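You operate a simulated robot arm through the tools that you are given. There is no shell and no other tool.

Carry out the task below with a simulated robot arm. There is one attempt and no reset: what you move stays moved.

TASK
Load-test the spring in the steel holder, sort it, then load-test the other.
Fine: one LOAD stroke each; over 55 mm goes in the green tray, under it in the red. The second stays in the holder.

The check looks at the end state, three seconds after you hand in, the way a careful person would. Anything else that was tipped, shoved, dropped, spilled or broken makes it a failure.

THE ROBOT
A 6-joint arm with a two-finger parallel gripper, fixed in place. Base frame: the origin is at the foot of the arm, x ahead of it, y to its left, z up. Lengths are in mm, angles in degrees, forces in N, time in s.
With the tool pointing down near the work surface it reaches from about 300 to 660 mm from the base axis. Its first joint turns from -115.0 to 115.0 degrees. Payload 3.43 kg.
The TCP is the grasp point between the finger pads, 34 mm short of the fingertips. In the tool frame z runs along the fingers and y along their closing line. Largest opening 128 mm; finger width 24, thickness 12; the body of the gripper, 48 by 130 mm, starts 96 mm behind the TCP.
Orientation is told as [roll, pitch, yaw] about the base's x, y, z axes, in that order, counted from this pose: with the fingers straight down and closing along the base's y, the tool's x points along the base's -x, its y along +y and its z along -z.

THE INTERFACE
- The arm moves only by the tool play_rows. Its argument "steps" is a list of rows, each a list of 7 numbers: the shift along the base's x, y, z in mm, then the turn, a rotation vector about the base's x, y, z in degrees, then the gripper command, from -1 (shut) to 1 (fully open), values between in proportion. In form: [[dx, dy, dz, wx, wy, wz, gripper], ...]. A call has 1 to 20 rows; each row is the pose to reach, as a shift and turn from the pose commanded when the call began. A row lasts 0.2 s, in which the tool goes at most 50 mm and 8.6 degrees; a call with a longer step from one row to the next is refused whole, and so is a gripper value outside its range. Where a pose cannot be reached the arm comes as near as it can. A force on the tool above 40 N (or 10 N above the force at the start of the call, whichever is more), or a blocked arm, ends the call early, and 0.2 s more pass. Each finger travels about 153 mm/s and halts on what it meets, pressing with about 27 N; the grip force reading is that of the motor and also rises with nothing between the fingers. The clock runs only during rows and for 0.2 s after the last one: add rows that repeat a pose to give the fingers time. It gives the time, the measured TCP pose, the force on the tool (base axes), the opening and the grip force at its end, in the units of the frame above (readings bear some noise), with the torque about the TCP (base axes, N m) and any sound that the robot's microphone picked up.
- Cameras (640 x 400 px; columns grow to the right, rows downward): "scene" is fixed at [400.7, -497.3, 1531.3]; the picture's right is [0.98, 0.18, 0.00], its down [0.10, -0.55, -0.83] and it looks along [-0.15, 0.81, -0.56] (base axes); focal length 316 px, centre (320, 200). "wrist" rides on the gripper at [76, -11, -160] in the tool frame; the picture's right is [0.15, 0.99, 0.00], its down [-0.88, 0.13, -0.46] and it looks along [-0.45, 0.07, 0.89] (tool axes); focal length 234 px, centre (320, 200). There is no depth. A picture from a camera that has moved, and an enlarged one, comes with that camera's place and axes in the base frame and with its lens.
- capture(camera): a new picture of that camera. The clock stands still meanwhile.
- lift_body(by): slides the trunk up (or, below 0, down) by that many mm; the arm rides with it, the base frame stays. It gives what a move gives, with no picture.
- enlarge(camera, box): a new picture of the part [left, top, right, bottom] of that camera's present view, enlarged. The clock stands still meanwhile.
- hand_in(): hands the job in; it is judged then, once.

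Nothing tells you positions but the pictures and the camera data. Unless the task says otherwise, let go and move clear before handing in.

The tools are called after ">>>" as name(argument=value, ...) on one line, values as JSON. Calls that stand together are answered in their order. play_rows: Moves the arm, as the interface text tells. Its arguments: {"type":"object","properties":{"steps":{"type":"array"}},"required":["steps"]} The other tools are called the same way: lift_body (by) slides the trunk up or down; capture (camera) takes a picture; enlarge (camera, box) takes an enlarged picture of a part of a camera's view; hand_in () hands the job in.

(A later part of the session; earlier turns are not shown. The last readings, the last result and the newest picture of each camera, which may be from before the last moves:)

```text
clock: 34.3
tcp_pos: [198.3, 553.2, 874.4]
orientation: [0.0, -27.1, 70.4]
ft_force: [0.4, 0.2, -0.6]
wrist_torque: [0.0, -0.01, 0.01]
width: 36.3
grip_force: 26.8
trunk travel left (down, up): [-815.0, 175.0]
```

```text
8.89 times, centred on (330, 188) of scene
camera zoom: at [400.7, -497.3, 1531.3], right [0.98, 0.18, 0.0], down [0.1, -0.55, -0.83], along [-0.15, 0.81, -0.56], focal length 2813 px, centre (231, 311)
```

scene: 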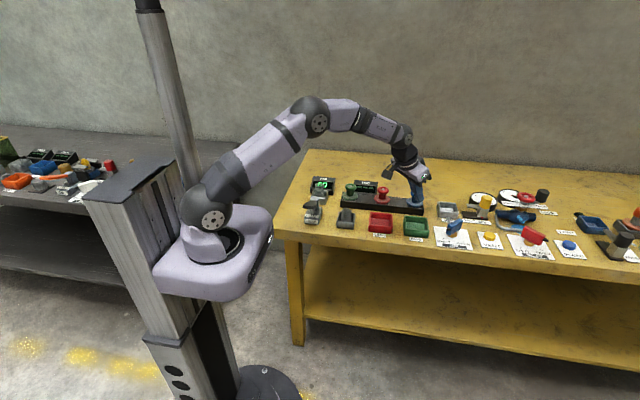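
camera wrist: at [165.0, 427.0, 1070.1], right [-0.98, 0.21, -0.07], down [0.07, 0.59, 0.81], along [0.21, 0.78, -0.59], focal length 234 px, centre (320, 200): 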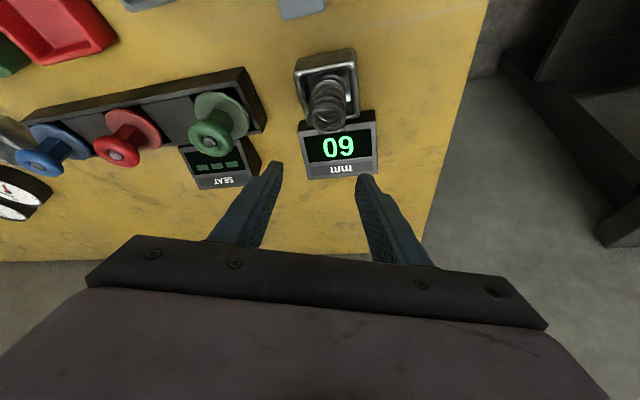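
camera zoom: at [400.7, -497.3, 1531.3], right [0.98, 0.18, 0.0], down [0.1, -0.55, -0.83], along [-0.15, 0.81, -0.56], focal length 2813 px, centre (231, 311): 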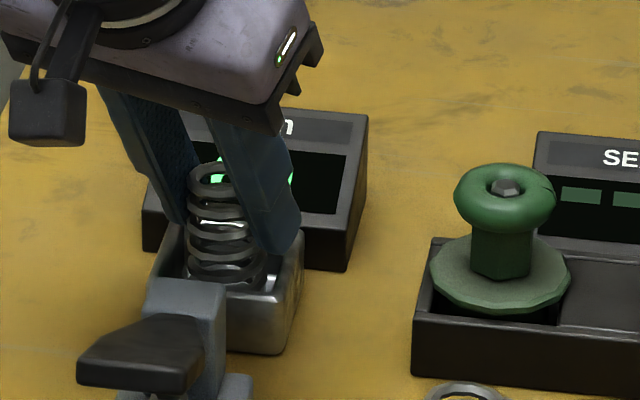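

Gripped at a width of 36.3 mm. I'll lift straight up slowly and check that the spring comes out cleanly.

>>> play_rows(steps=[[0, 0, 5, 0, 0, 0, -1], [0, 0, 12, 0, 0, 0, -1], [0, 0, 22, 0, 0, 0, -1], [0, 0, 35, 0, 0, 0, -1], [0, 0, 55, 0, 0, 0, -1], [0, 0, 80, 0, 0, 0, -1], [0, 0, 105, 0, 0, 0, -1], [0, 0, 105, 0, 0, 0, -1]])

>>> enlarge(camera="wrist", box=[200, 40, 440, 240])

>>> enlarge(camera="scene", box=[300, 130, 380, 210])

```text
clock: 36.1
tcp_pos: [198.7, 553.2, 980.2]
orientation: [0.1, -27.0, 70.3]
ft_force: [0.9, 0.8, -0.8]
wrist_torque: [-0.02, 0.01, 0.02]
width: 36.3
grip_force: 27.2
trunk travel left (down, up): [-815.0, 175.0]
```

```text
2.00 times, centred on (320, 140) of wrist
camera zoom: at [162.0, 417.3, 1088.9], right [-0.98, 0.21, -0.07], down [0.07, 0.59, 0.81], along [0.21, 0.78, -0.59], focal length 468 px, centre (320, 320)
```

zoom: 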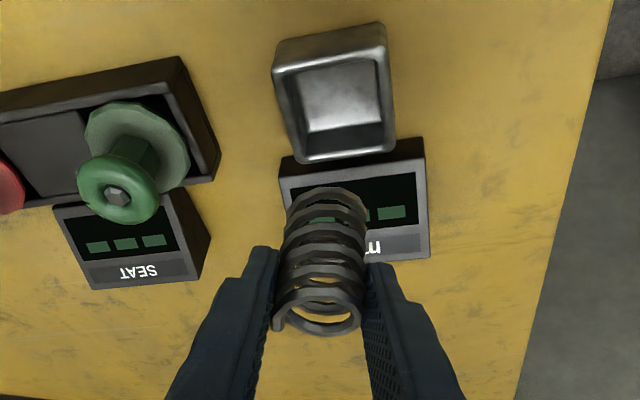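

```text
5.00 times, centred on (340, 170) of scene
camera zoom: at [400.7, -497.3, 1531.3], right [0.98, 0.18, 0.0], down [0.1, -0.55, -0.83], along [-0.15, 0.81, -0.56], focal length 1582 px, centre (220, 350)
```

zoom: 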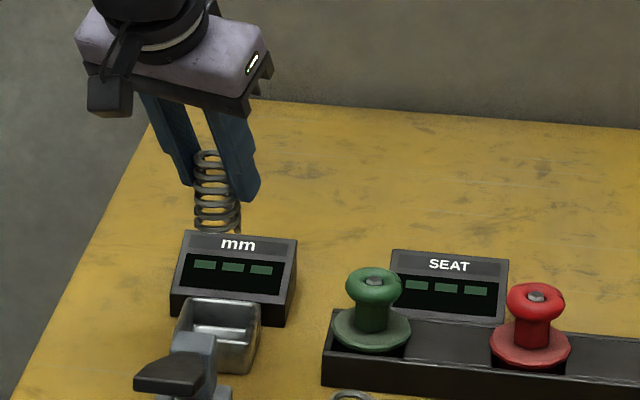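

The spring is out and held upright, and the display has cleared. I'll carry it back along the same arc to above the green tray.

>>> play_rows(steps=[[22, -8, 0, 0, 0, -2.3, -1], [43.3, -17.3, 0, 0, 0, -4.6, -1], [85.5, -38.4, 0, 0, 0, -9.2, -1], [125.8, -62.9, 0, 0, 0, -13.8, -1], [164.1, -90.5, 0, 0, 0, -18.4, -1], [201.3, -116.7, 0, 0, 0, -22.8, -1], [241.5, -128, 0, 0, 0, -26.3, -1], [284.4, -125.8, 0, 0, 0, -28.8, -1], [329.7, -125.3, 0, 0, 0, -31.3, -1], [352, -123, 0, 0, 0, -32.2, -1], [370.3, -120.7, 0, 0, 0, -33.1, -1], [370.3, -120.7, 0, 0, 0, -33.1, -1]])

>>> enlarge(camera="wrist", box=[200, 20, 440, 220])

>>> enlarge(camera="scene", box=[360, 150, 460, 250])

```text
clock: 38.7
tcp_pos: [568.3, 433.6, 977.8]
orientation: [-0.1, -27.1, 37.2]
ft_force: [-0.6, 0.1, 0.1]
wrist_torque: [0.0, -0.03, 0.03]
width: 36.1
grip_force: 26.8
trunk travel left (down, up): [-815.0, 175.0]
```

```text
2.00 times, centred on (320, 120) of wrist
camera zoom: at [464.8, 340.1, 1087.3], right [-0.7, 0.71, -0.07], down [0.38, 0.45, 0.81], along [0.6, 0.54, -0.59], focal length 468 px, centre (320, 360)
```

zoom: 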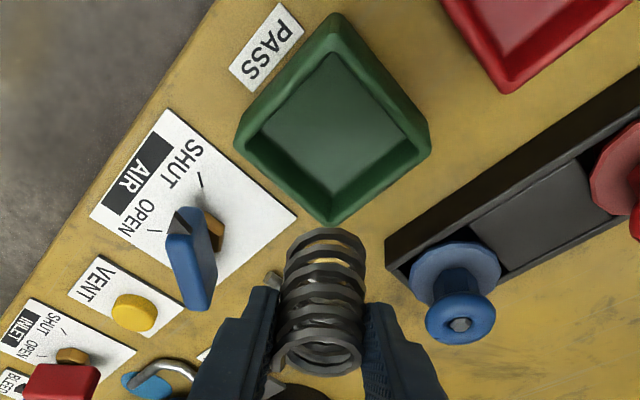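

```text
4.00 times, centred on (410, 200) of scene
camera zoom: at [400.7, -497.3, 1531.3], right [0.98, 0.18, 0.0], down [0.1, -0.55, -0.83], along [-0.15, 0.81, -0.56], focal length 1266 px, centre (-40, 200)
```

zoom: 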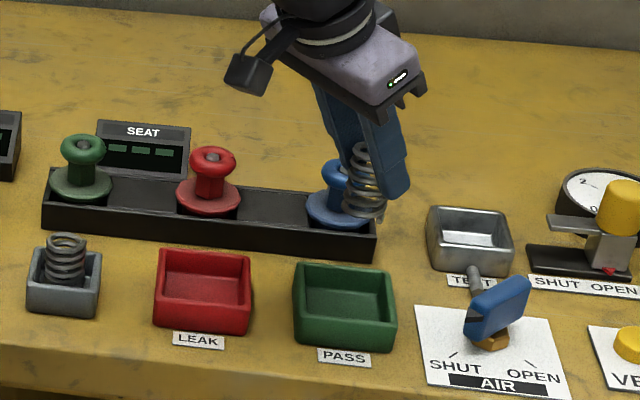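

The spring is above the green tray, whose centre I now put at about (572.5, 433.5). I'll lower it slowly, keeping it upright.

>>> play_rows(steps=[[0, -2, -25, 0, 0, 0, -1], [0, -2, -55, 0, 0, 0, -1], [0, -2, -80, 0, 0, 0, -1], [0, -2, -92, 0, 0, 0, -1], [0, -2, -92, 0, 0, 0, -1]])

>>> enlarge(camera="wrist", box=[200, 40, 440, 240])

>>> enlarge(camera="scene", box=[370, 180, 440, 250])

```text
clock: 39.9
tcp_pos: [568.2, 431.5, 888.4]
orientation: [-0.1, -27.0, 37.3]
ft_force: [0.3, 0.4, -0.9]
wrist_torque: [0.0, 0.02, -0.04]
width: 35.7
grip_force: 26.8
trunk travel left (down, up): [-815.0, 175.0]
```

```text
2.00 times, centred on (320, 140) of wrist
camera zoom: at [464.0, 338.0, 997.0], right [-0.7, 0.71, -0.07], down [0.38, 0.45, 0.81], along [0.6, 0.54, -0.59], focal length 468 px, centre (320, 320)
```

zoom: 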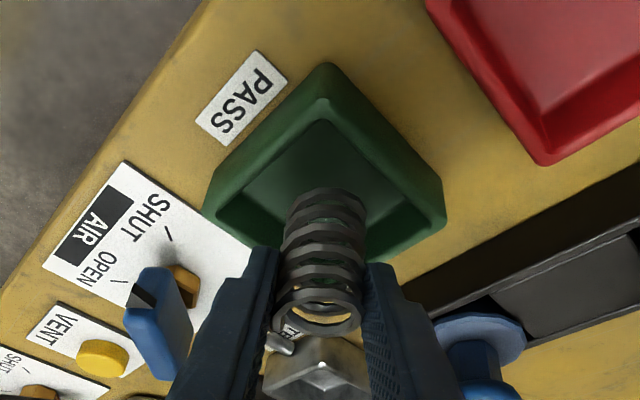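

```text
5.71 times, centred on (405, 215) of scene
camera zoom: at [400.7, -497.3, 1531.3], right [0.98, 0.18, 0.0], down [0.1, -0.55, -0.83], along [-0.15, 0.81, -0.56], focal length 1808 px, centre (-166, 114)
```

zoom: 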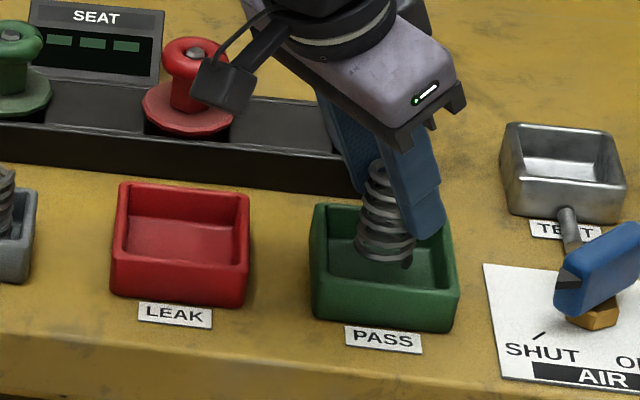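

The spring is inside the tray, about 14 mm above its floor. I'll lower it the rest of the way slowly and watch the force.

>>> play_rows(steps=[[0, 0, -4, 0, 0, 0, -1], [0, 0, -8, 0, 0, 0, -1], [0, 0, -10, 0, 0, 0, -1], [0, 0, -12, 0, 0, 0, -1], [0, 0, -12, 0, 0, 0, -1]])

>>> enlarge(camera="scene", box=[385, 190, 435, 240])

```text
clock: 41.1
tcp_pos: [567.5, 430.7, 875.4]
orientation: [0.0, -27.0, 37.2]
ft_force: [-0.4, -0.3, -0.4]
wrist_torque: [-0.03, -0.02, 0.04]
width: 35.8
grip_force: 26.8
trunk travel left (down, up): [-815.0, 175.0]
```

```text
8.00 times, centred on (410, 215) of scene
camera zoom: at [400.7, -497.3, 1531.3], right [0.98, 0.18, 0.0], down [0.1, -0.55, -0.83], along [-0.15, 0.81, -0.56], focal length 2532 px, centre (-400, 80)
```

zoom: 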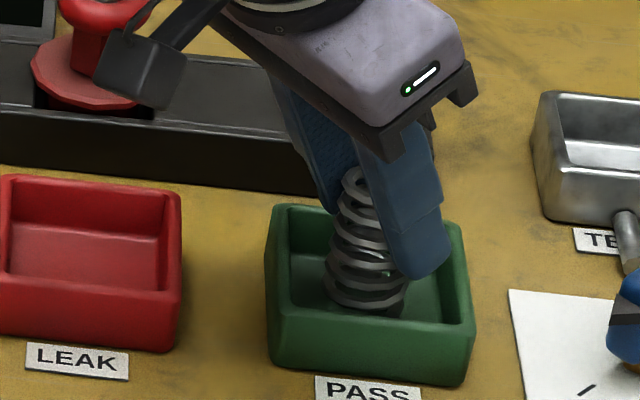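

>>> play_rows(steps=[[0, 0, -1, 0, 0, 0, -1], [0, 0, -2, 0, 0, 0, -1], [0, 0, -2, 0, 0, 0, -1]])

```text
clock: 41.9
tcp_pos: [569.4, 431.8, 873.8]
orientation: [0.0, -27.1, 37.3]
ft_force: [-1.4, -0.4, 1.5]
wrist_torque: [-0.08, -0.01, -0.05]
width: 36.0
grip_force: 27.2
trunk travel left (down, up): [-815.0, 175.0]
```

Light contact with the tray floor. I'll open the fingers gently, then check.

>>> play_rows(steps=[[0, 0, -0.5, 0, 0, 0, -0.5], [0, 0, -0.5, 0, 0, 0, -0.4], [0, 0, -0.5, 0, 0, 0, -0.3], [0, 0, -0.5, 0, 0, 0, -0.2], [0, 0, -0.5, 0, 0, 0, -0.1], [0, 0, -0.5, 0, 0, 0, 0], [0, 0, -0.5, 0, 0, 0, 0]])

>>> enlarge(camera="scene", box=[385, 190, 435, 240])

>>> enlarge(camera="wrist", box=[200, 40, 440, 240])

```text
clock: 43.5
tcp_pos: [569.1, 431.6, 872.5]
orientation: [0.0, -27.0, 37.4]
ft_force: [0.9, -0.7, -0.3]
wrist_torque: [-0.03, -0.01, 0.02]
width: 63.9
grip_force: 0.1
trunk travel left (down, up): [-815.0, 175.0]
```

```text
8.00 times, centred on (410, 215) of scene
camera zoom: at [400.7, -497.3, 1531.3], right [0.98, 0.18, 0.0], down [0.1, -0.55, -0.83], along [-0.15, 0.81, -0.56], focal length 2532 px, centre (-400, 80)
```

zoom: 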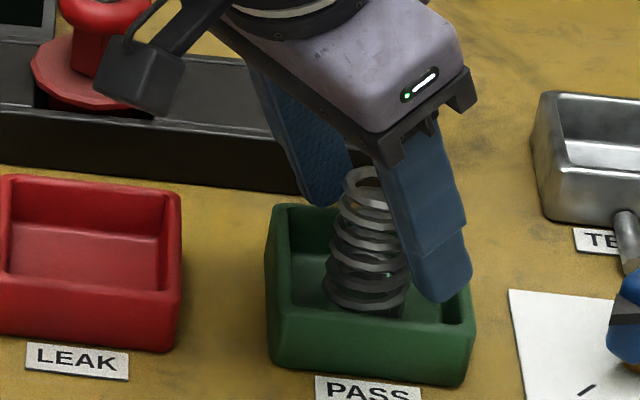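

```text
2.00 times, centred on (320, 140) of wrist
camera zoom: at [463.8, 337.2, 981.9], right [-0.7, 0.71, -0.07], down [0.38, 0.45, 0.81], along [0.6, 0.54, -0.59], focal length 468 px, centre (320, 320)
```

zoom: 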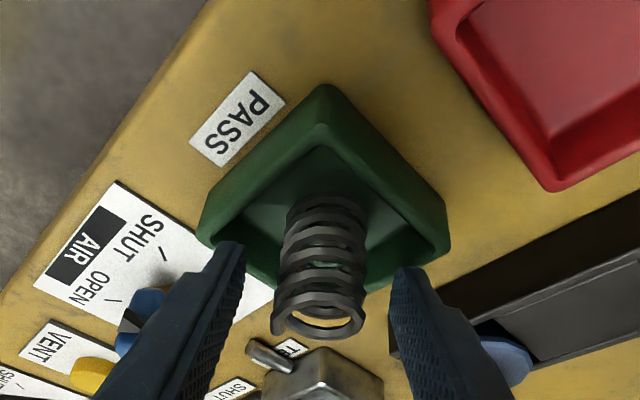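

The spring stands upright in the green tray and the fingers are clear of it. I'll rise straight up.

>>> play_rows(steps=[[0, 0, 15, 0, 0, 0, 0], [0, 0, 35, 0, 0, 0, 0], [0, 0, 65, 0, 0, 0, 0], [0, 0, 100, 0, 0, 0, 0], [0, 0, 105, 0, 0, 0, 0]])

>>> enlarge(camera="scene", box=[330, 180, 440, 250])

>>> enlarge(camera="wrist", box=[200, 20, 640, 240])

```text
clock: 44.7
tcp_pos: [568.8, 430.3, 978.9]
orientation: [0.0, -27.0, 37.3]
ft_force: [-0.5, 0.0, 0.1]
wrist_torque: [0.0, -0.03, 0.01]
width: 64.1
grip_force: 0.1
trunk travel left (down, up): [-815.0, 175.0]
```

```text
5.71 times, centred on (385, 215) of scene
camera zoom: at [400.7, -497.3, 1531.3], right [0.98, 0.18, 0.0], down [0.1, -0.55, -0.83], along [-0.15, 0.81, -0.56], focal length 1808 px, centre (-51, 114)
```

zoom: 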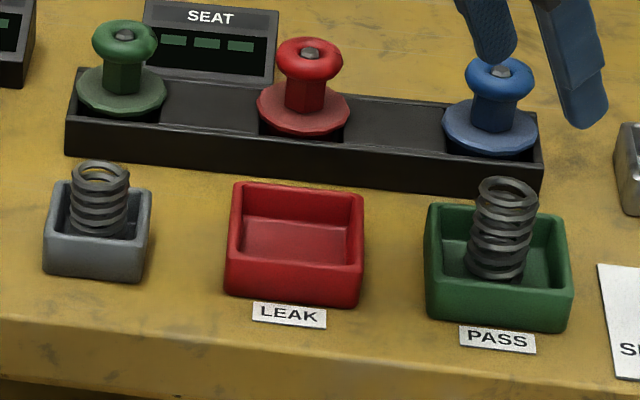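

```text
1.45 times, centred on (420, 130) of wrist
camera zoom: at [464.2, 337.0, 1087.5], right [-0.7, 0.71, -0.07], down [0.38, 0.45, 0.81], along [0.6, 0.54, -0.59], focal length 341 px, centre (174, 302)
```

zoom: 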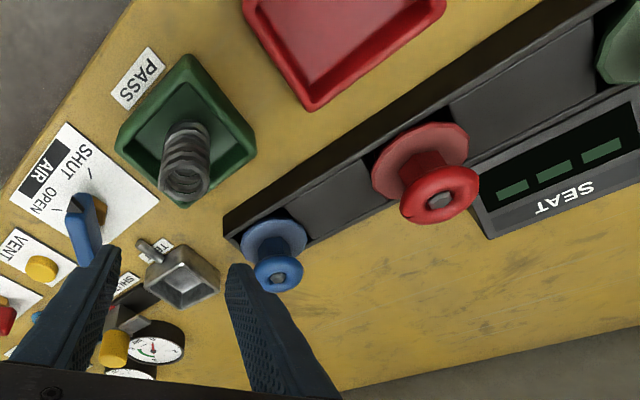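

The first spring is sorted. Next is the second spring in the grey holder at about (327, 425), top z ≈ 865. I'll pull in, bring the tool vertical, and move above it.

>>> play_rows(steps=[[-24.7, -18.7, 0, -4.1, 5.37, 0, 0], [-49.5, -37.4, 0, -8.2, 10.75, 0, 0], [-73.4, -55.5, 0, -12.3, 16.1, 0, 0], [-95.7, -72.4, 0, -16.4, 21.5, 0, 0], [-119.6, -90.5, 0, -16.4, 21.5, 0, 0], [-119.6, -90.5, 0, -16.4, 21.5, 0, 0]])

>>> play_rows(steps=[[-30, 18, 0, 0, 0, 3.7, 0], [-62, 38, 0, 0, 0, 7.4, 0], [-94, 58, 0, 0, 0, 11.1, 0], [-123, 76, 0, 0, 0, 14.7, 0], [-123, 76, 0, 0, 0, 14.7, 0]])

>>> capture(camera="wrist")

```text
clock: 46.1
tcp_pos: [449.6, 339.9, 976.6]
orientation: [0.0, 0.0, 37.3]
ft_force: [-0.8, 0.3, -0.4]
wrist_torque: [-0.02, 0.0, 0.03]
width: 63.9
grip_force: 0.0
trunk travel left (down, up): [-815.0, 175.0]
```

```text
clock: 47.3
tcp_pos: [325.8, 415.1, 975.9]
orientation: [-0.1, -0.1, 52.0]
ft_force: [0.0, 0.4, 0.7]
wrist_torque: [-0.01, 0.01, 0.0]
width: 64.0
grip_force: 0.1
trunk travel left (down, up): [-815.0, 175.0]
```

```text
taken
camera wrist: at [288.4, 348.1, 1137.4], right [-0.87, 0.49, 0.0], down [0.44, 0.77, 0.46], along [0.23, 0.4, -0.89], focal length 234 px, centre (320, 200)
```

wrist: 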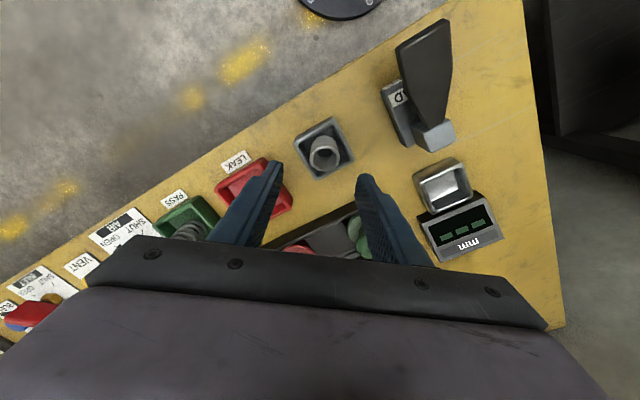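

>>> enlarge(camera="wrist", box=[260, 90, 400, 210])

>>> enlarge(camera="scene", box=[325, 170, 370, 240])

>>> enlarge(camera="wrist", box=[380, 130, 520, 270])

```text
3.33 times, centred on (330, 150) of wrist
camera zoom: at [288.4, 348.1, 1137.4], right [-0.87, 0.49, 0.0], down [0.44, 0.77, 0.46], along [0.23, 0.4, -0.89], focal length 781 px, centre (287, 367)
```

zoom: 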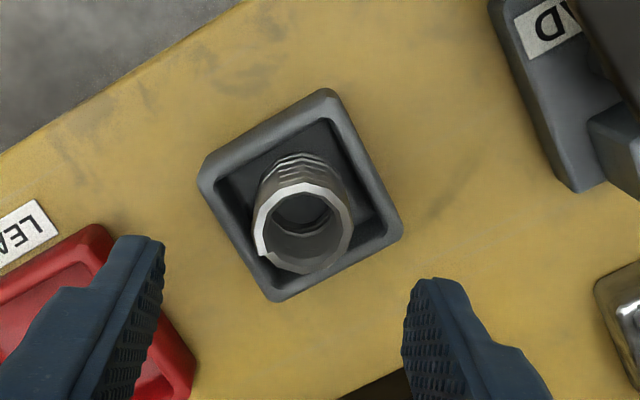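

```text
5.71 times, centred on (348, 205) of scene
camera zoom: at [400.7, -497.3, 1531.3], right [0.98, 0.18, 0.0], down [0.1, -0.55, -0.83], along [-0.15, 0.81, -0.56], focal length 1808 px, centre (163, 171)
```

zoom: 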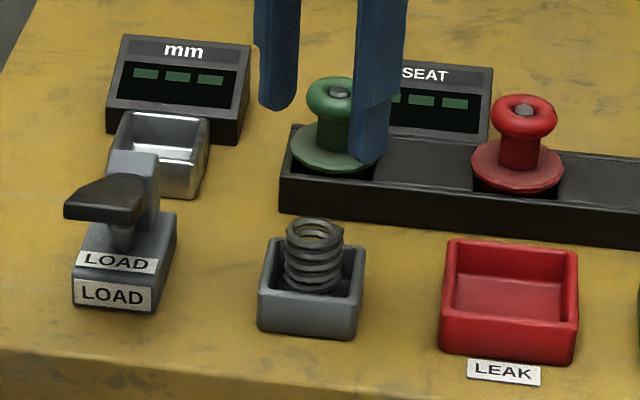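

```text
2.86 times, centred on (450, 200) of wrist
camera zoom: at [288.4, 348.1, 1137.4], right [-0.87, 0.49, 0.0], down [0.44, 0.77, 0.46], along [0.23, 0.4, -0.89], focal length 669 px, centre (-51, 200)
```

zoom: 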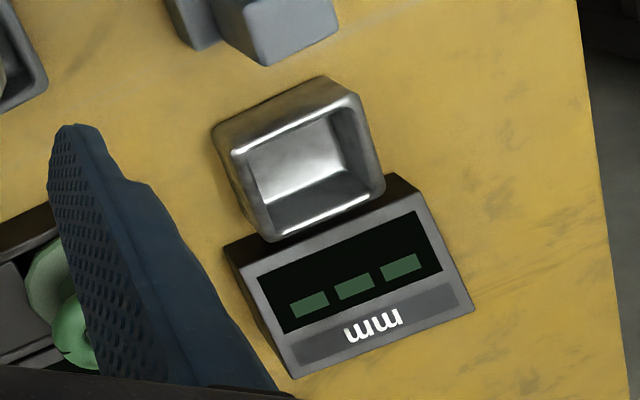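

The second spring is at about (326, 424.5) with its top at z ≈ 860, about 25 mm above the holder rim. I'll descend with the tips just above the rim.

>>> play_rows(steps=[[0, 9.4, -20, 0, 0, 0, 0], [0, 9.4, -50, 0, 0, 0, 0], [0, 9.4, -75, 0, 0, 0, 0], [0, 9.4, -75, 0, 0, 0, 0]])

>>> enlarge(camera="wrist", box=[240, 90, 400, 230])

>>> enlarge(camera="scene", box=[320, 180, 370, 235])

```text
clock: 48.3
tcp_pos: [327.0, 424.4, 901.4]
orientation: [0.0, -0.2, 52.0]
ft_force: [0.2, -0.1, 0.3]
wrist_torque: [-0.01, 0.01, -0.02]
width: 63.9
grip_force: 0.1
trunk travel left (down, up): [-815.0, 175.0]
```

```text
2.86 times, centred on (320, 160) of wrist
camera zoom: at [288.4, 358.5, 1062.2], right [-0.87, 0.49, 0.0], down [0.44, 0.77, 0.46], along [0.23, 0.4, -0.89], focal length 669 px, centre (320, 314)
```

zoom: 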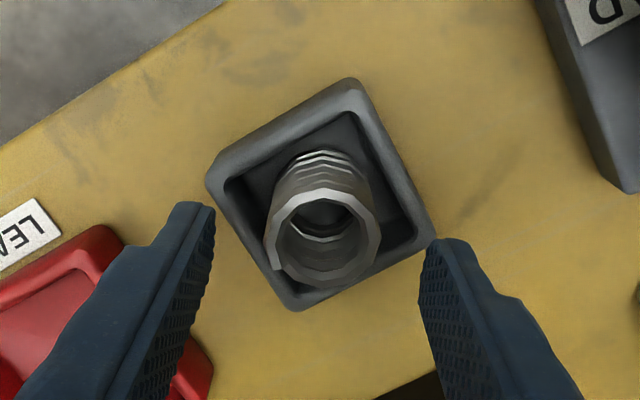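

```text
7.27 times, centred on (345, 208) of scene
camera zoom: at [400.7, -497.3, 1531.3], right [0.98, 0.18, 0.0], down [0.1, -0.55, -0.83], along [-0.15, 0.81, -0.56], focal length 2302 px, centre (138, 146)
```

zoom: 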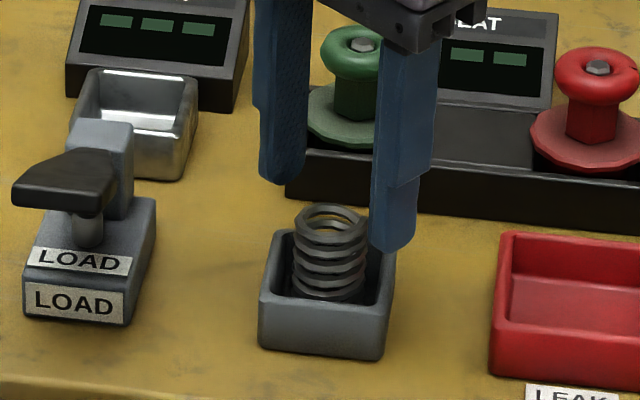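

Aligned. I'll go down the last 27 mm and check clearance with the rim.

>>> play_rows(steps=[[-1, -1, -10, 0, 0, 0, 0], [-1, -1, -18, 0, 0, 0, 0], [-1, -1, -24, 0, 0, 0, 0], [-1, -1, -27, 0, 0, 0, 0], [-1, -1, -27, 0, 0, 0, 0]])

>>> enlarge(camera="wrist", box=[240, 90, 400, 230])

>>> enlarge(camera="scene", box=[320, 180, 370, 235])

```text
clock: 49.5
tcp_pos: [324.7, 424.7, 874.6]
orientation: [0.0, 0.0, 52.0]
ft_force: [1.4, 0.0, 0.7]
wrist_torque: [-0.02, -0.02, -0.01]
width: 63.8
grip_force: 0.1
trunk travel left (down, up): [-815.0, 175.0]
```

```text
2.86 times, centred on (320, 160) of wrist
camera zoom: at [287.4, 358.8, 1036.5], right [-0.87, 0.49, 0.0], down [0.44, 0.77, 0.46], along [0.23, 0.4, -0.89], focal length 669 px, centre (320, 314)
```

zoom: 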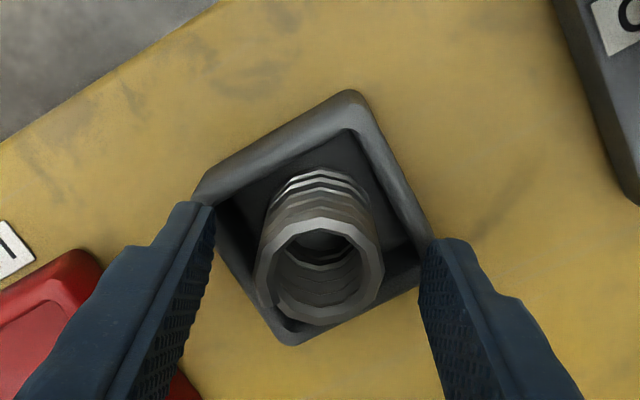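

```text
7.27 times, centred on (345, 208) of scene
camera zoom: at [400.7, -497.3, 1531.3], right [0.98, 0.18, 0.0], down [0.1, -0.55, -0.83], along [-0.15, 0.81, -0.56], focal length 2302 px, centre (138, 146)
```

zoom: 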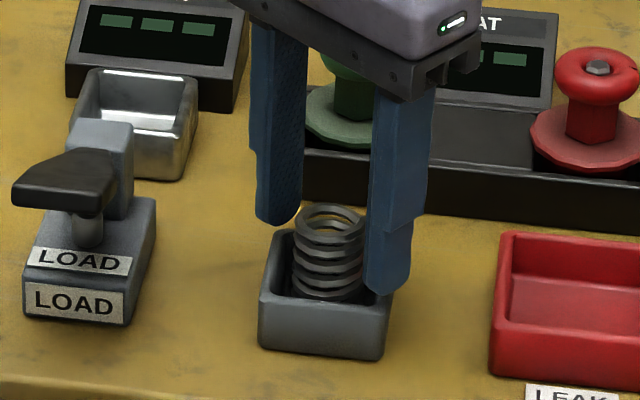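

The tips are just above the rim with no contact. Closing gently.

>>> play_rows(steps=[[0, 0, 1, 0, 0, 0, -0.15], [0, 0, 1, 0, 0, 0, -0.3], [0, 0, 1, 0, 0, 0, -0.4], [0, 0, 1, 0, 0, 0, -0.5], [0, 0, 1, 0, 0, 0, -0.75], [0, 0, 1, 0, 0, 0, -1], [0, 0, 1, 0, 0, 0, -1]])

>>> enlarge(camera="wrist", box=[240, 90, 400, 230])

>>> enlarge(camera="scene", box=[320, 180, 370, 235])

```text
clock: 51.1
tcp_pos: [326.6, 426.0, 876.7]
orientation: [0.1, 0.0, 52.1]
ft_force: [1.4, 0.4, 0.9]
wrist_torque: [-0.03, -0.05, -0.01]
width: 36.2
grip_force: 27.2
trunk travel left (down, up): [-815.0, 175.0]
```

```text
2.86 times, centred on (320, 160) of wrist
camera zoom: at [287.5, 359.0, 1037.7], right [-0.87, 0.49, 0.0], down [0.44, 0.77, 0.46], along [0.23, 0.4, -0.89], focal length 669 px, centre (320, 314)
```

zoom: 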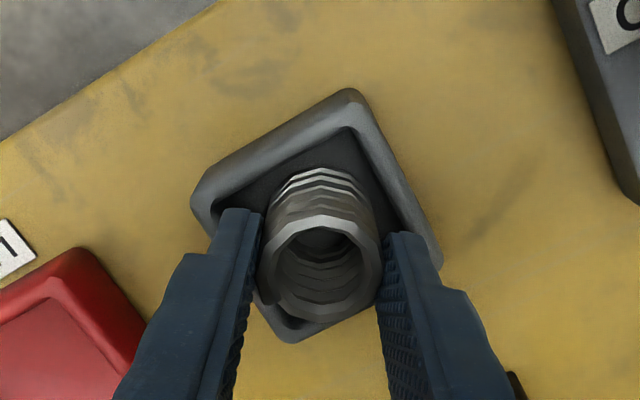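

```text
7.27 times, centred on (345, 208) of scene
camera zoom: at [400.7, -497.3, 1531.3], right [0.98, 0.18, 0.0], down [0.1, -0.55, -0.83], along [-0.15, 0.81, -0.56], focal length 2302 px, centre (138, 146)
```

zoom: 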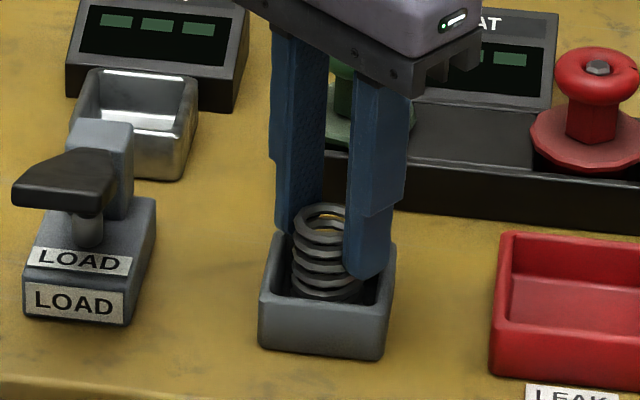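

The second spring is gripped at 36.2 mm. Lifting straight up.

>>> play_rows(steps=[[0, 0, 5, 0, 0, 0, -1], [0, 0, 12, 0, 0, 0, -1], [0, 0, 22, 0, 0, 0, -1], [0, 0, 40, 0, 0, 0, -1], [0, 0, 70, 0, 0, 0, -1], [0, 0, 100, 0, 0, 0, -1], [0, 0, 100, 0, 0, 0, -1]])

>>> capture(camera="wrist")

>>> enlarge(camera="scene", box=[310, 140, 390, 235])

```text
clock: 52.7
tcp_pos: [326.6, 425.8, 976.8]
orientation: [0.0, 0.0, 51.9]
ft_force: [-0.9, 1.4, -0.8]
wrist_torque: [-0.04, 0.01, -0.04]
width: 36.0
grip_force: 27.0
trunk travel left (down, up): [-815.0, 175.0]
```

```text
taken
camera wrist: at [288.4, 358.4, 1138.8], right [-0.87, 0.49, 0.0], down [0.44, 0.77, 0.46], along [0.23, 0.4, -0.89], focal length 234 px, centre (320, 200)
```

wrist: 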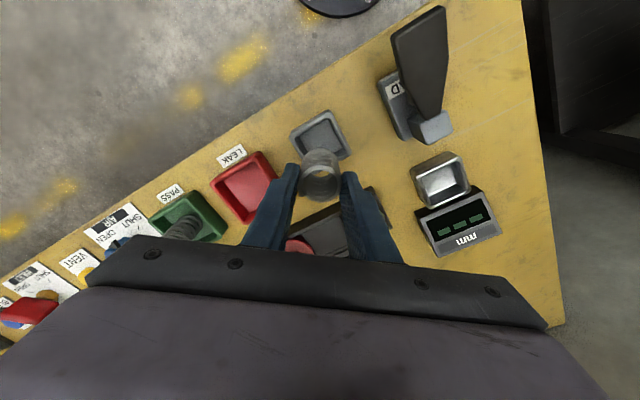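

```text
4.21 times, centred on (350, 188) of scene
camera zoom: at [400.7, -497.3, 1531.3], right [0.98, 0.18, 0.0], down [0.1, -0.55, -0.83], along [-0.15, 0.81, -0.56], focal length 1332 px, centre (194, 253)
```

zoom: 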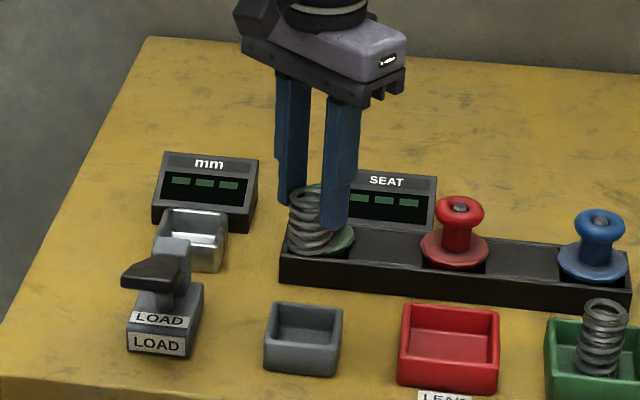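

The spring is up and upright. I'll carry it over to the steel holder at about (200.5, 557.5).

>>> play_rows(steps=[[-15, 16, 0, 0, 0, 2, -1], [-45, 47, 0, 0, 0, 6, -1], [-75, 78, 0, 0, 0, 10, -1], [-102, 107, 0, 0, 0, 14, -1], [-120, 125, 0, 0, 0, 17, -1], [-126, 131.7, 0, 0, 0, 18, -1], [-126, 131.7, 0, 0, 0, 18, -1]])

>>> enlarge(camera="wrist", box=[220, 60, 420, 240])

>>> enlarge(camera="scene", box=[300, 135, 370, 215])

```text
clock: 54.3
tcp_pos: [200.7, 555.5, 977.1]
orientation: [0.1, 0.1, 70.1]
ft_force: [-0.4, -0.6, -1.2]
wrist_torque: [0.03, 0.01, 0.01]
width: 35.8
grip_force: 26.5
trunk travel left (down, up): [-815.0, 175.0]
```

```text
2.22 times, centred on (320, 150) of wrist
camera zoom: at [184.8, 480.9, 1138.1], right [-0.98, 0.2, 0.0], down [0.18, 0.87, 0.46], along [0.09, 0.45, -0.89], focal length 520 px, centre (320, 311)
```

zoom: 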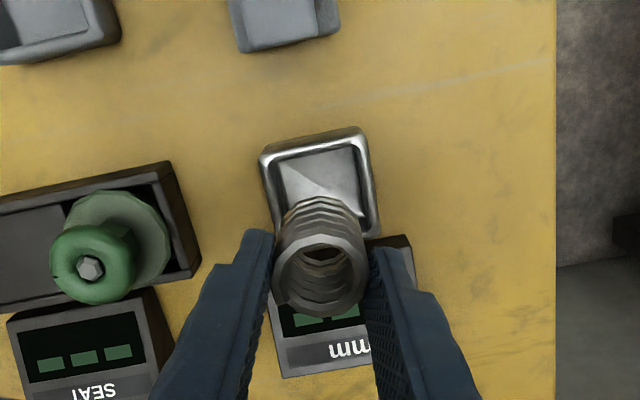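

```text
5.00 times, centred on (335, 175) of scene
camera zoom: at [400.7, -497.3, 1531.3], right [0.98, 0.18, 0.0], down [0.1, -0.55, -0.83], along [-0.15, 0.81, -0.56], focal length 1582 px, centre (245, 325)
```

zoom: 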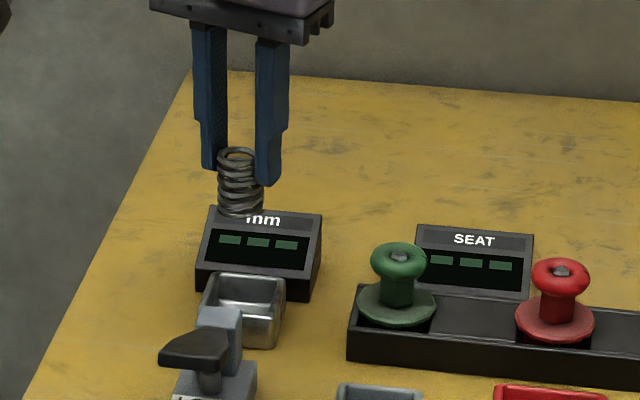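

The spring is above the holder, whose centre I put at (200, 558). I'll lower it in stages.

>>> play_rows(steps=[[-0.5, 2, -20, 0, 0, 0, -1], [-0.5, 2, -45, 0, 0, 0, -1], [-0.5, 2, -65, 0, 0, 0, -1], [-0.5, 2, -75, 0, 0, 0, -1], [-0.5, 2, -75, 0, 0, 0, -1]])

>>> enlarge(camera="wrist", box=[220, 60, 420, 240])

>>> enlarge(camera="scene", box=[305, 165, 355, 215])

```text
clock: 55.5
tcp_pos: [198.3, 559.2, 900.6]
orientation: [0.0, 0.0, 69.9]
ft_force: [0.7, 0.1, -0.3]
wrist_torque: [0.02, 0.0, 0.02]
width: 36.1
grip_force: 27.0
trunk travel left (down, up): [-815.0, 175.0]
```

```text
2.22 times, centred on (320, 150) of wrist
camera zoom: at [183.4, 484.2, 1062.2], right [-0.98, 0.2, 0.0], down [0.18, 0.87, 0.46], along [0.09, 0.45, -0.89], focal length 520 px, centre (320, 311)
```

zoom: 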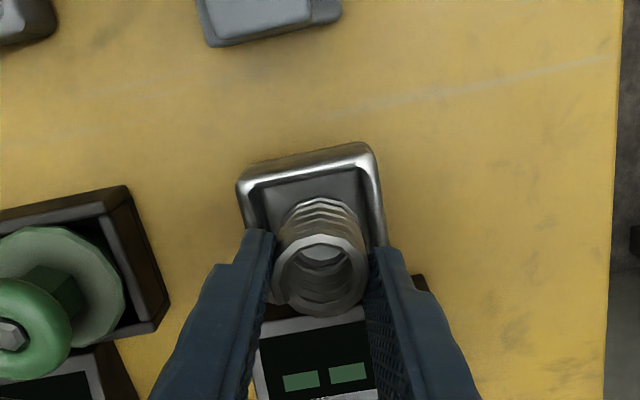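

```text
8.00 times, centred on (330, 190) of scene
camera zoom: at [400.7, -497.3, 1531.3], right [0.98, 0.18, 0.0], down [0.1, -0.55, -0.83], along [-0.15, 0.81, -0.56], focal length 2532 px, centre (240, 280)
```

zoom: 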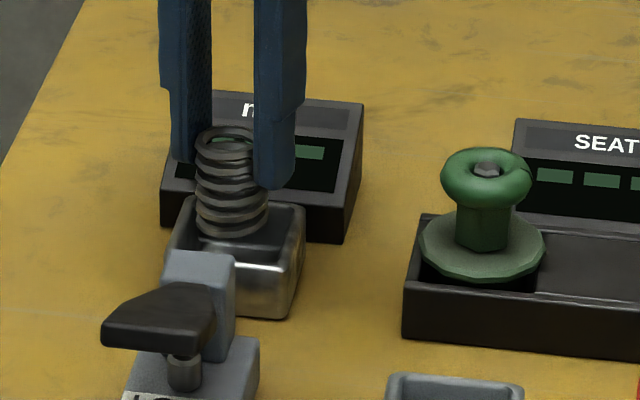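

Aligned over the cavity. I'll lower further and watch for contact with the holder floor.

>>> play_rows(steps=[[1, 0, -6, 0, 0, 0, -1], [1, 0, -12, 0, 0, 0, -1], [1, 0, -17, 0, 0, 0, -1], [1, 0, -21, 0, 0, 0, -1], [1, 0, -21, 0, 0, 0, -1]])

>>> enlarge(camera="wrist", box=[220, 60, 420, 240])

>>> enlarge(camera="scene", box=[305, 165, 355, 215])

```text
clock: 56.7
tcp_pos: [199.3, 559.6, 881.5]
orientation: [0.1, 0.0, 70.0]
ft_force: [-0.2, 0.2, -1.1]
wrist_torque: [-0.01, -0.04, 0.03]
width: 35.9
grip_force: 26.9
trunk travel left (down, up): [-815.0, 175.0]
```

```text
2.22 times, centred on (320, 150) of wrist
camera zoom: at [184.1, 484.2, 1042.4], right [-0.98, 0.2, 0.0], down [0.18, 0.87, 0.46], along [0.09, 0.45, -0.89], focal length 520 px, centre (320, 311)
```

zoom: 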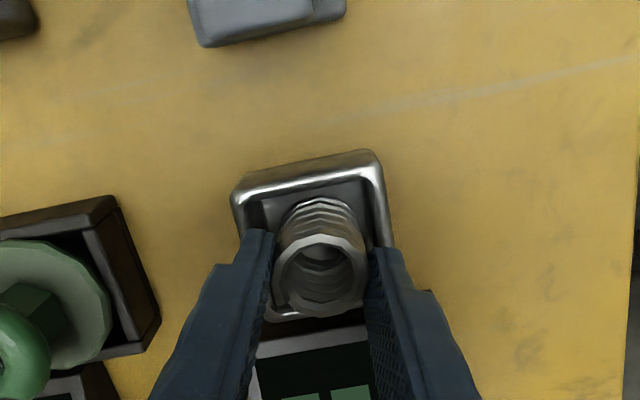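

```text
8.00 times, centred on (330, 190) of scene
camera zoom: at [400.7, -497.3, 1531.3], right [0.98, 0.18, 0.0], down [0.1, -0.55, -0.83], along [-0.15, 0.81, -0.56], focal length 2532 px, centre (240, 280)
```

zoom: 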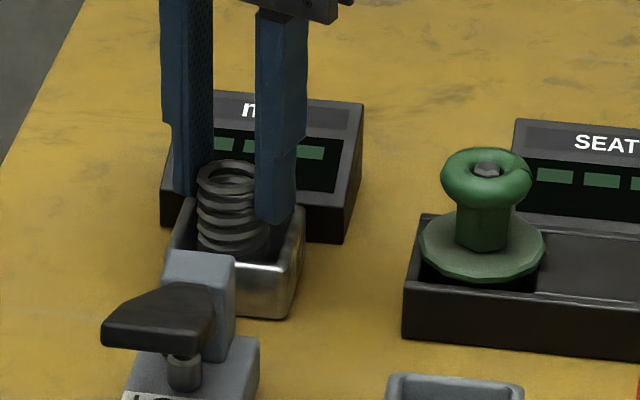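

>>> play_rows(steps=[[1, -0.5, -2, 0, 0, 0, -1], [1, -0.5, -4, 0, 0, 0, -1], [1, -0.5, -5, 0, 0, 0, -1], [1, -0.5, -5, 0, 0, 0, -1]])

>>> play_rows(steps=[[0, 0, -1, 0, 0, 0, -1], [0, 0, -1, 0, 0, 0, -1]])

```text
clock: 57.7
tcp_pos: [201.5, 560.7, 877.5]
orientation: [0.0, -0.1, 70.0]
ft_force: [0.0, 1.8, 4.8]
wrist_torque: [-0.01, 0.02, 0.02]
width: 36.2
grip_force: 27.6
trunk travel left (down, up): [-815.0, 175.0]
```

```text
clock: 58.3
tcp_pos: [201.3, 558.5, 877.0]
orientation: [0.1, -0.3, 70.0]
ft_force: [2.0, 2.1, 12.3]
wrist_torque: [0.05, -0.09, -0.03]
width: 36.2
grip_force: 26.7
trunk travel left (down, up): [-815.0, 175.0]
```

Floor contact: the force rose to 12 N at the same height it was picked up from. I'll ease up 1 mm and open gently.

>>> play_rows(steps=[[0, 0, 1.2, 0, 0, 0, -1], [0, 0, 1.2, 0, 0, 0, -0.5], [0, 0, 1.2, 0, 0, 0, -0.42], [0, 0, 1.2, 0, 0, 0, -0.35], [0, 0, 1.2, 0, 0, 0, -0.25], [0, 0, 1.2, 0, 0, 0, -0.1], [0, 0, 1.2, 0, 0, 0, 0], [0, 0, 1.2, 0, 0, 0, 0]])

>>> enlarge(camera="wrist", box=[220, 60, 420, 240])

>>> enlarge(camera="scene", box=[305, 165, 355, 215])

```text
clock: 60.1
tcp_pos: [201.5, 558.5, 876.8]
orientation: [0.0, 0.0, 70.0]
ft_force: [0.7, 0.4, -1.0]
wrist_torque: [0.01, 0.0, 0.03]
width: 64.0
grip_force: 0.1
trunk travel left (down, up): [-815.0, 175.0]
```

```text
2.22 times, centred on (320, 150) of wrist
camera zoom: at [184.9, 483.4, 1037.3], right [-0.98, 0.2, 0.0], down [0.18, 0.87, 0.46], along [0.09, 0.45, -0.89], focal length 520 px, centre (320, 311)
```

zoom: 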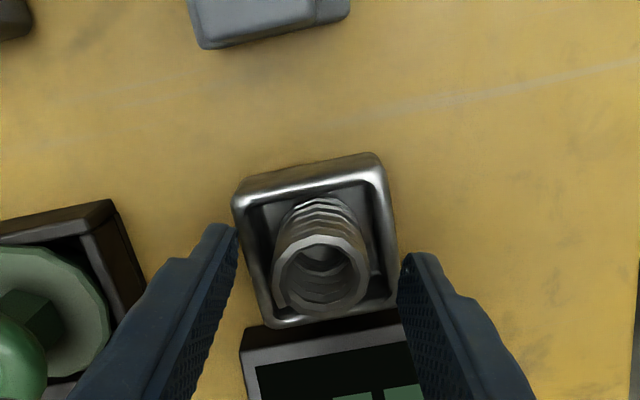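

```text
8.00 times, centred on (330, 190) of scene
camera zoom: at [400.7, -497.3, 1531.3], right [0.98, 0.18, 0.0], down [0.1, -0.55, -0.83], along [-0.15, 0.81, -0.56], focal length 2532 px, centre (240, 280)
```

zoom: 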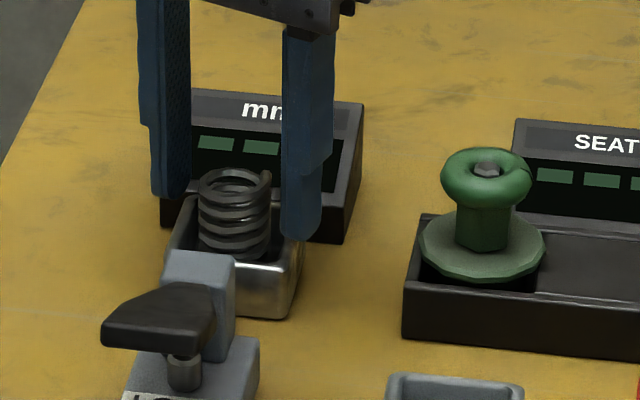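

The second spring is standing in the steel holder. I'll rise straight up, move over the LOAD paddle and close the fingers.

>>> play_rows(steps=[[0, 0, 15, 0, 0, 0, 0], [0, 0, 40, 0, 0, 0, 0], [0, 0, 80, 0, 0, 0, 0], [0, 0, 120, 0, 0, 0, 0], [0, -35, 125, 0, 0, 0, 0], [0, -75, 125, 0, 0, 0, -0.5], [0, -115, 125, 0, 0, 0, -1], [0, -155, 125, 0, 0, 0, -1], [-1, -184, 125, 0, 0, 0, -1], [-1, -184, 125, 0, 0, 0, -1]])

>>> capture(camera="wrist")

>>> enlarge(camera="scene", box=[290, 150, 370, 240])

```text
clock: 62.3
tcp_pos: [198.8, 375.3, 1001.1]
orientation: [0.0, 0.0, 70.0]
ft_force: [1.1, 0.2, 0.3]
wrist_torque: [0.01, -0.02, 0.05]
width: 0.0
grip_force: 26.7
trunk travel left (down, up): [-815.0, 175.0]
```

```text
taken
camera wrist: at [184.6, 300.4, 1161.9], right [-0.98, 0.2, 0.0], down [0.18, 0.87, 0.46], along [0.09, 0.45, -0.89], focal length 234 px, centre (320, 200)
```

wrist: 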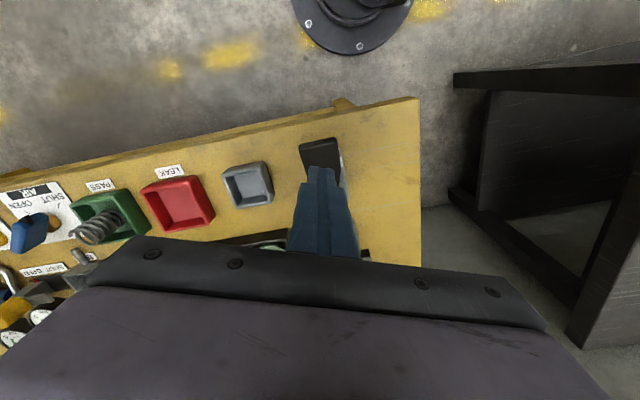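

```text
4.44 times, centred on (330, 195) of scene
camera zoom: at [400.7, -497.3, 1531.3], right [0.98, 0.18, 0.0], down [0.1, -0.55, -0.83], along [-0.15, 0.81, -0.56], focal length 1407 px, centre (276, 222)
```

zoom: 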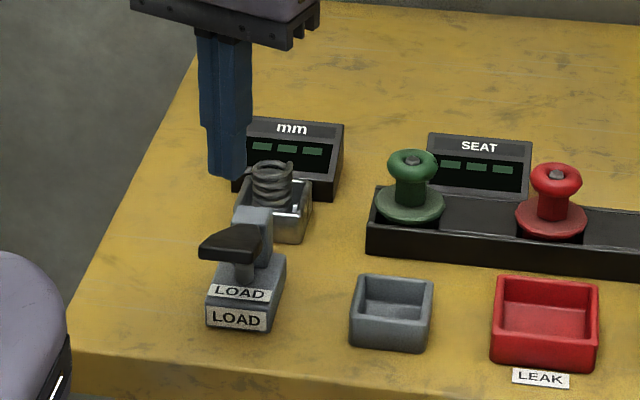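

The fingers are over the paddle, as for the first press. I'll press one full stroke, the same depth as before.

>>> play_rows(steps=[[1.5, -0.5, -25, 0, 0, 0, -1], [1.5, -0.5, -48, 0, 0, 0, -1], [1.5, -0.5, -48, 0, 0, 0, -1]])

>>> enlarge(camera="wrist", box=[240, 90, 400, 230])

>>> enlarge(camera="scene", box=[300, 165, 350, 235])

```text
clock: 63.1
tcp_pos: [201.5, 372.9, 953.6]
orientation: [0.0, 0.0, 70.0]
ft_force: [1.1, 0.1, -0.8]
wrist_torque: [-0.01, 0.01, 0.01]
width: 0.0
grip_force: 27.4
trunk travel left (down, up): [-815.0, 175.0]
```

```text
2.86 times, centred on (320, 160) of wrist
camera zoom: at [185.5, 298.4, 1114.8], right [-0.98, 0.2, 0.0], down [0.18, 0.87, 0.46], along [0.09, 0.45, -0.89], focal length 669 px, centre (320, 314)
```

zoom: 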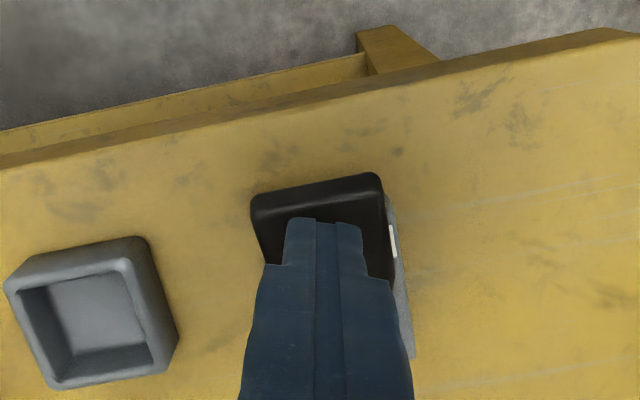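

```text
5.71 times, centred on (325, 200) of scene
camera zoom: at [400.7, -497.3, 1531.3], right [0.98, 0.18, 0.0], down [0.1, -0.55, -0.83], along [-0.15, 0.81, -0.56], focal length 1808 px, centre (291, 200)
```

zoom: 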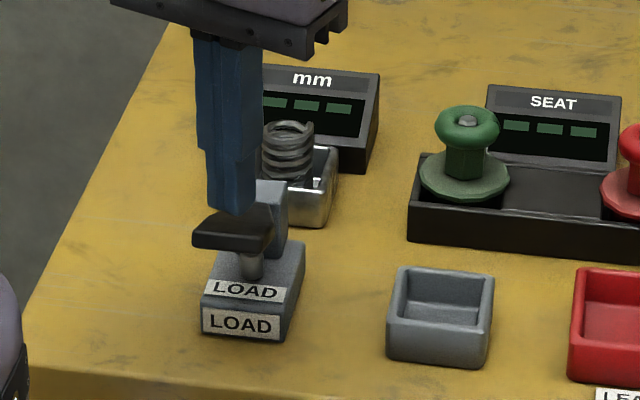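

>>> play_rows(steps=[[0, 0, -6, 0, 0, 0, -1], [0, 0, -12, 0, 0, 0, -1], [0, 0, -18, 0, 0, 0, -1], [0, 0, -24, 0, 0, 0, -1], [0, 0, -30, 0, 0, 0, -1], [0, 0, -36, 0, 0, 0, -1], [0, 0, -42, 0, 0, 0, -1], [0, 0, -48, 0, 0, 0, -1], [0, 0, -51, 0, 0, 0, -1]])

>>> enlarge(camera="scene", box=[300, 165, 350, 235])

>>> enlarge(camera="scene", box=[312, 165, 347, 200])

```text
clock: 65.1
tcp_pos: [200.7, 373.5, 902.4]
orientation: [0.0, 0.0, 70.0]
ft_force: [0.2, -3.1, 4.3]
wrist_torque: [-0.11, -0.01, 0.07]
width: 0.0
grip_force: 27.1
trunk travel left (down, up): [-815.0, 175.0]
```

```text
5.71 times, centred on (325, 200) of scene
camera zoom: at [400.7, -497.3, 1531.3], right [0.98, 0.18, 0.0], down [0.1, -0.55, -0.83], along [-0.15, 0.81, -0.56], focal length 1808 px, centre (291, 200)
```

zoom: 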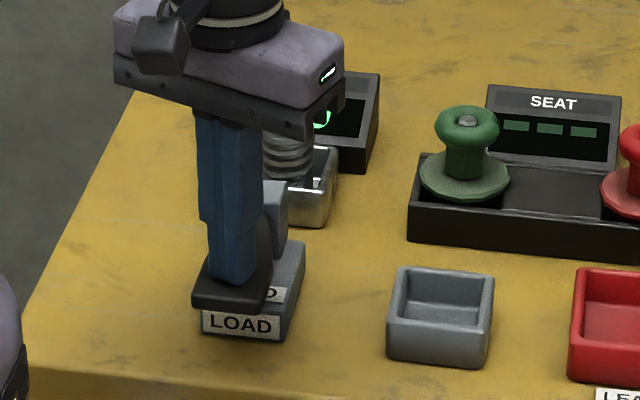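

```text
11.43 times, centred on (330, 182) of scene
camera zoom: at [400.7, -497.3, 1531.3], right [0.98, 0.18, 0.0], down [0.1, -0.55, -0.83], along [-0.15, 0.81, -0.56], focal length 3617 px, centre (211, 400)
```

zoom: 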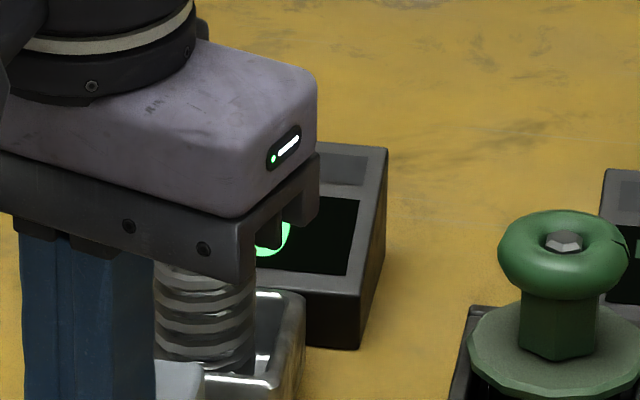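

The display has lit. I'll release the lever smoothly and then read the value.

>>> play_rows(steps=[[0, 0, 10, 0, 0, 0, -1], [0, 0, 25, 0, 0, 0, -1], [0, 0, 45, 0, 0, 0, -1], [0, 0, 75, 0, 0, 0, -1], [0, 0, 110, 0, 0, 0, -1], [0, 0, 130, 0, 0, 0, -1], [0, 0, 130, 0, 0, 0, -1]])

>>> enlarge(camera="scene", box=[312, 165, 347, 205])

>>> enlarge(camera="scene", box=[290, 160, 450, 260])

```text
clock: 66.7
tcp_pos: [202.5, 373.6, 1031.8]
orientation: [0.1, 0.0, 69.9]
ft_force: [0.3, 0.2, -0.8]
wrist_torque: [0.02, 0.01, -0.01]
width: 0.0
grip_force: 27.5
trunk travel left (down, up): [-815.0, 175.0]
```

```text
10.00 times, centred on (330, 185) of scene
camera zoom: at [400.7, -497.3, 1531.3], right [0.98, 0.18, 0.0], down [0.1, -0.55, -0.83], along [-0.15, 0.81, -0.56], focal length 3165 px, centre (225, 350)
```

zoom: 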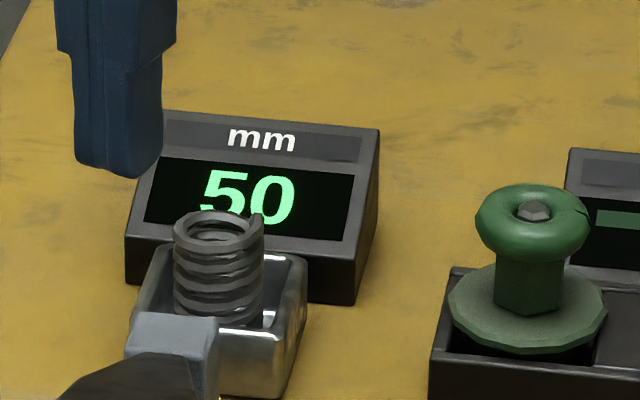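

```text
4.00 times, centred on (370, 210) of scene
camera zoom: at [400.7, -497.3, 1531.3], right [0.98, 0.18, 0.0], down [0.1, -0.55, -0.83], along [-0.15, 0.81, -0.56], focal length 1266 px, centre (120, 160)
```

zoom: 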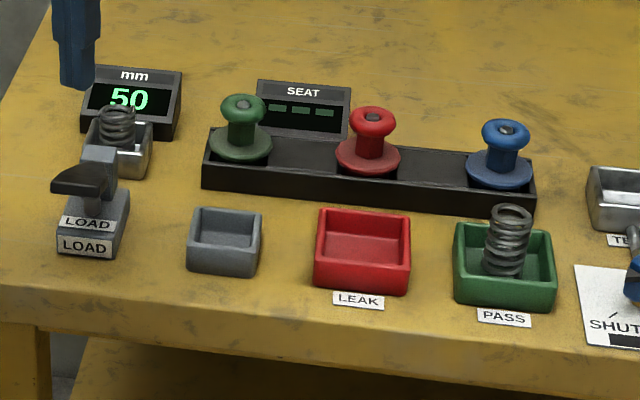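

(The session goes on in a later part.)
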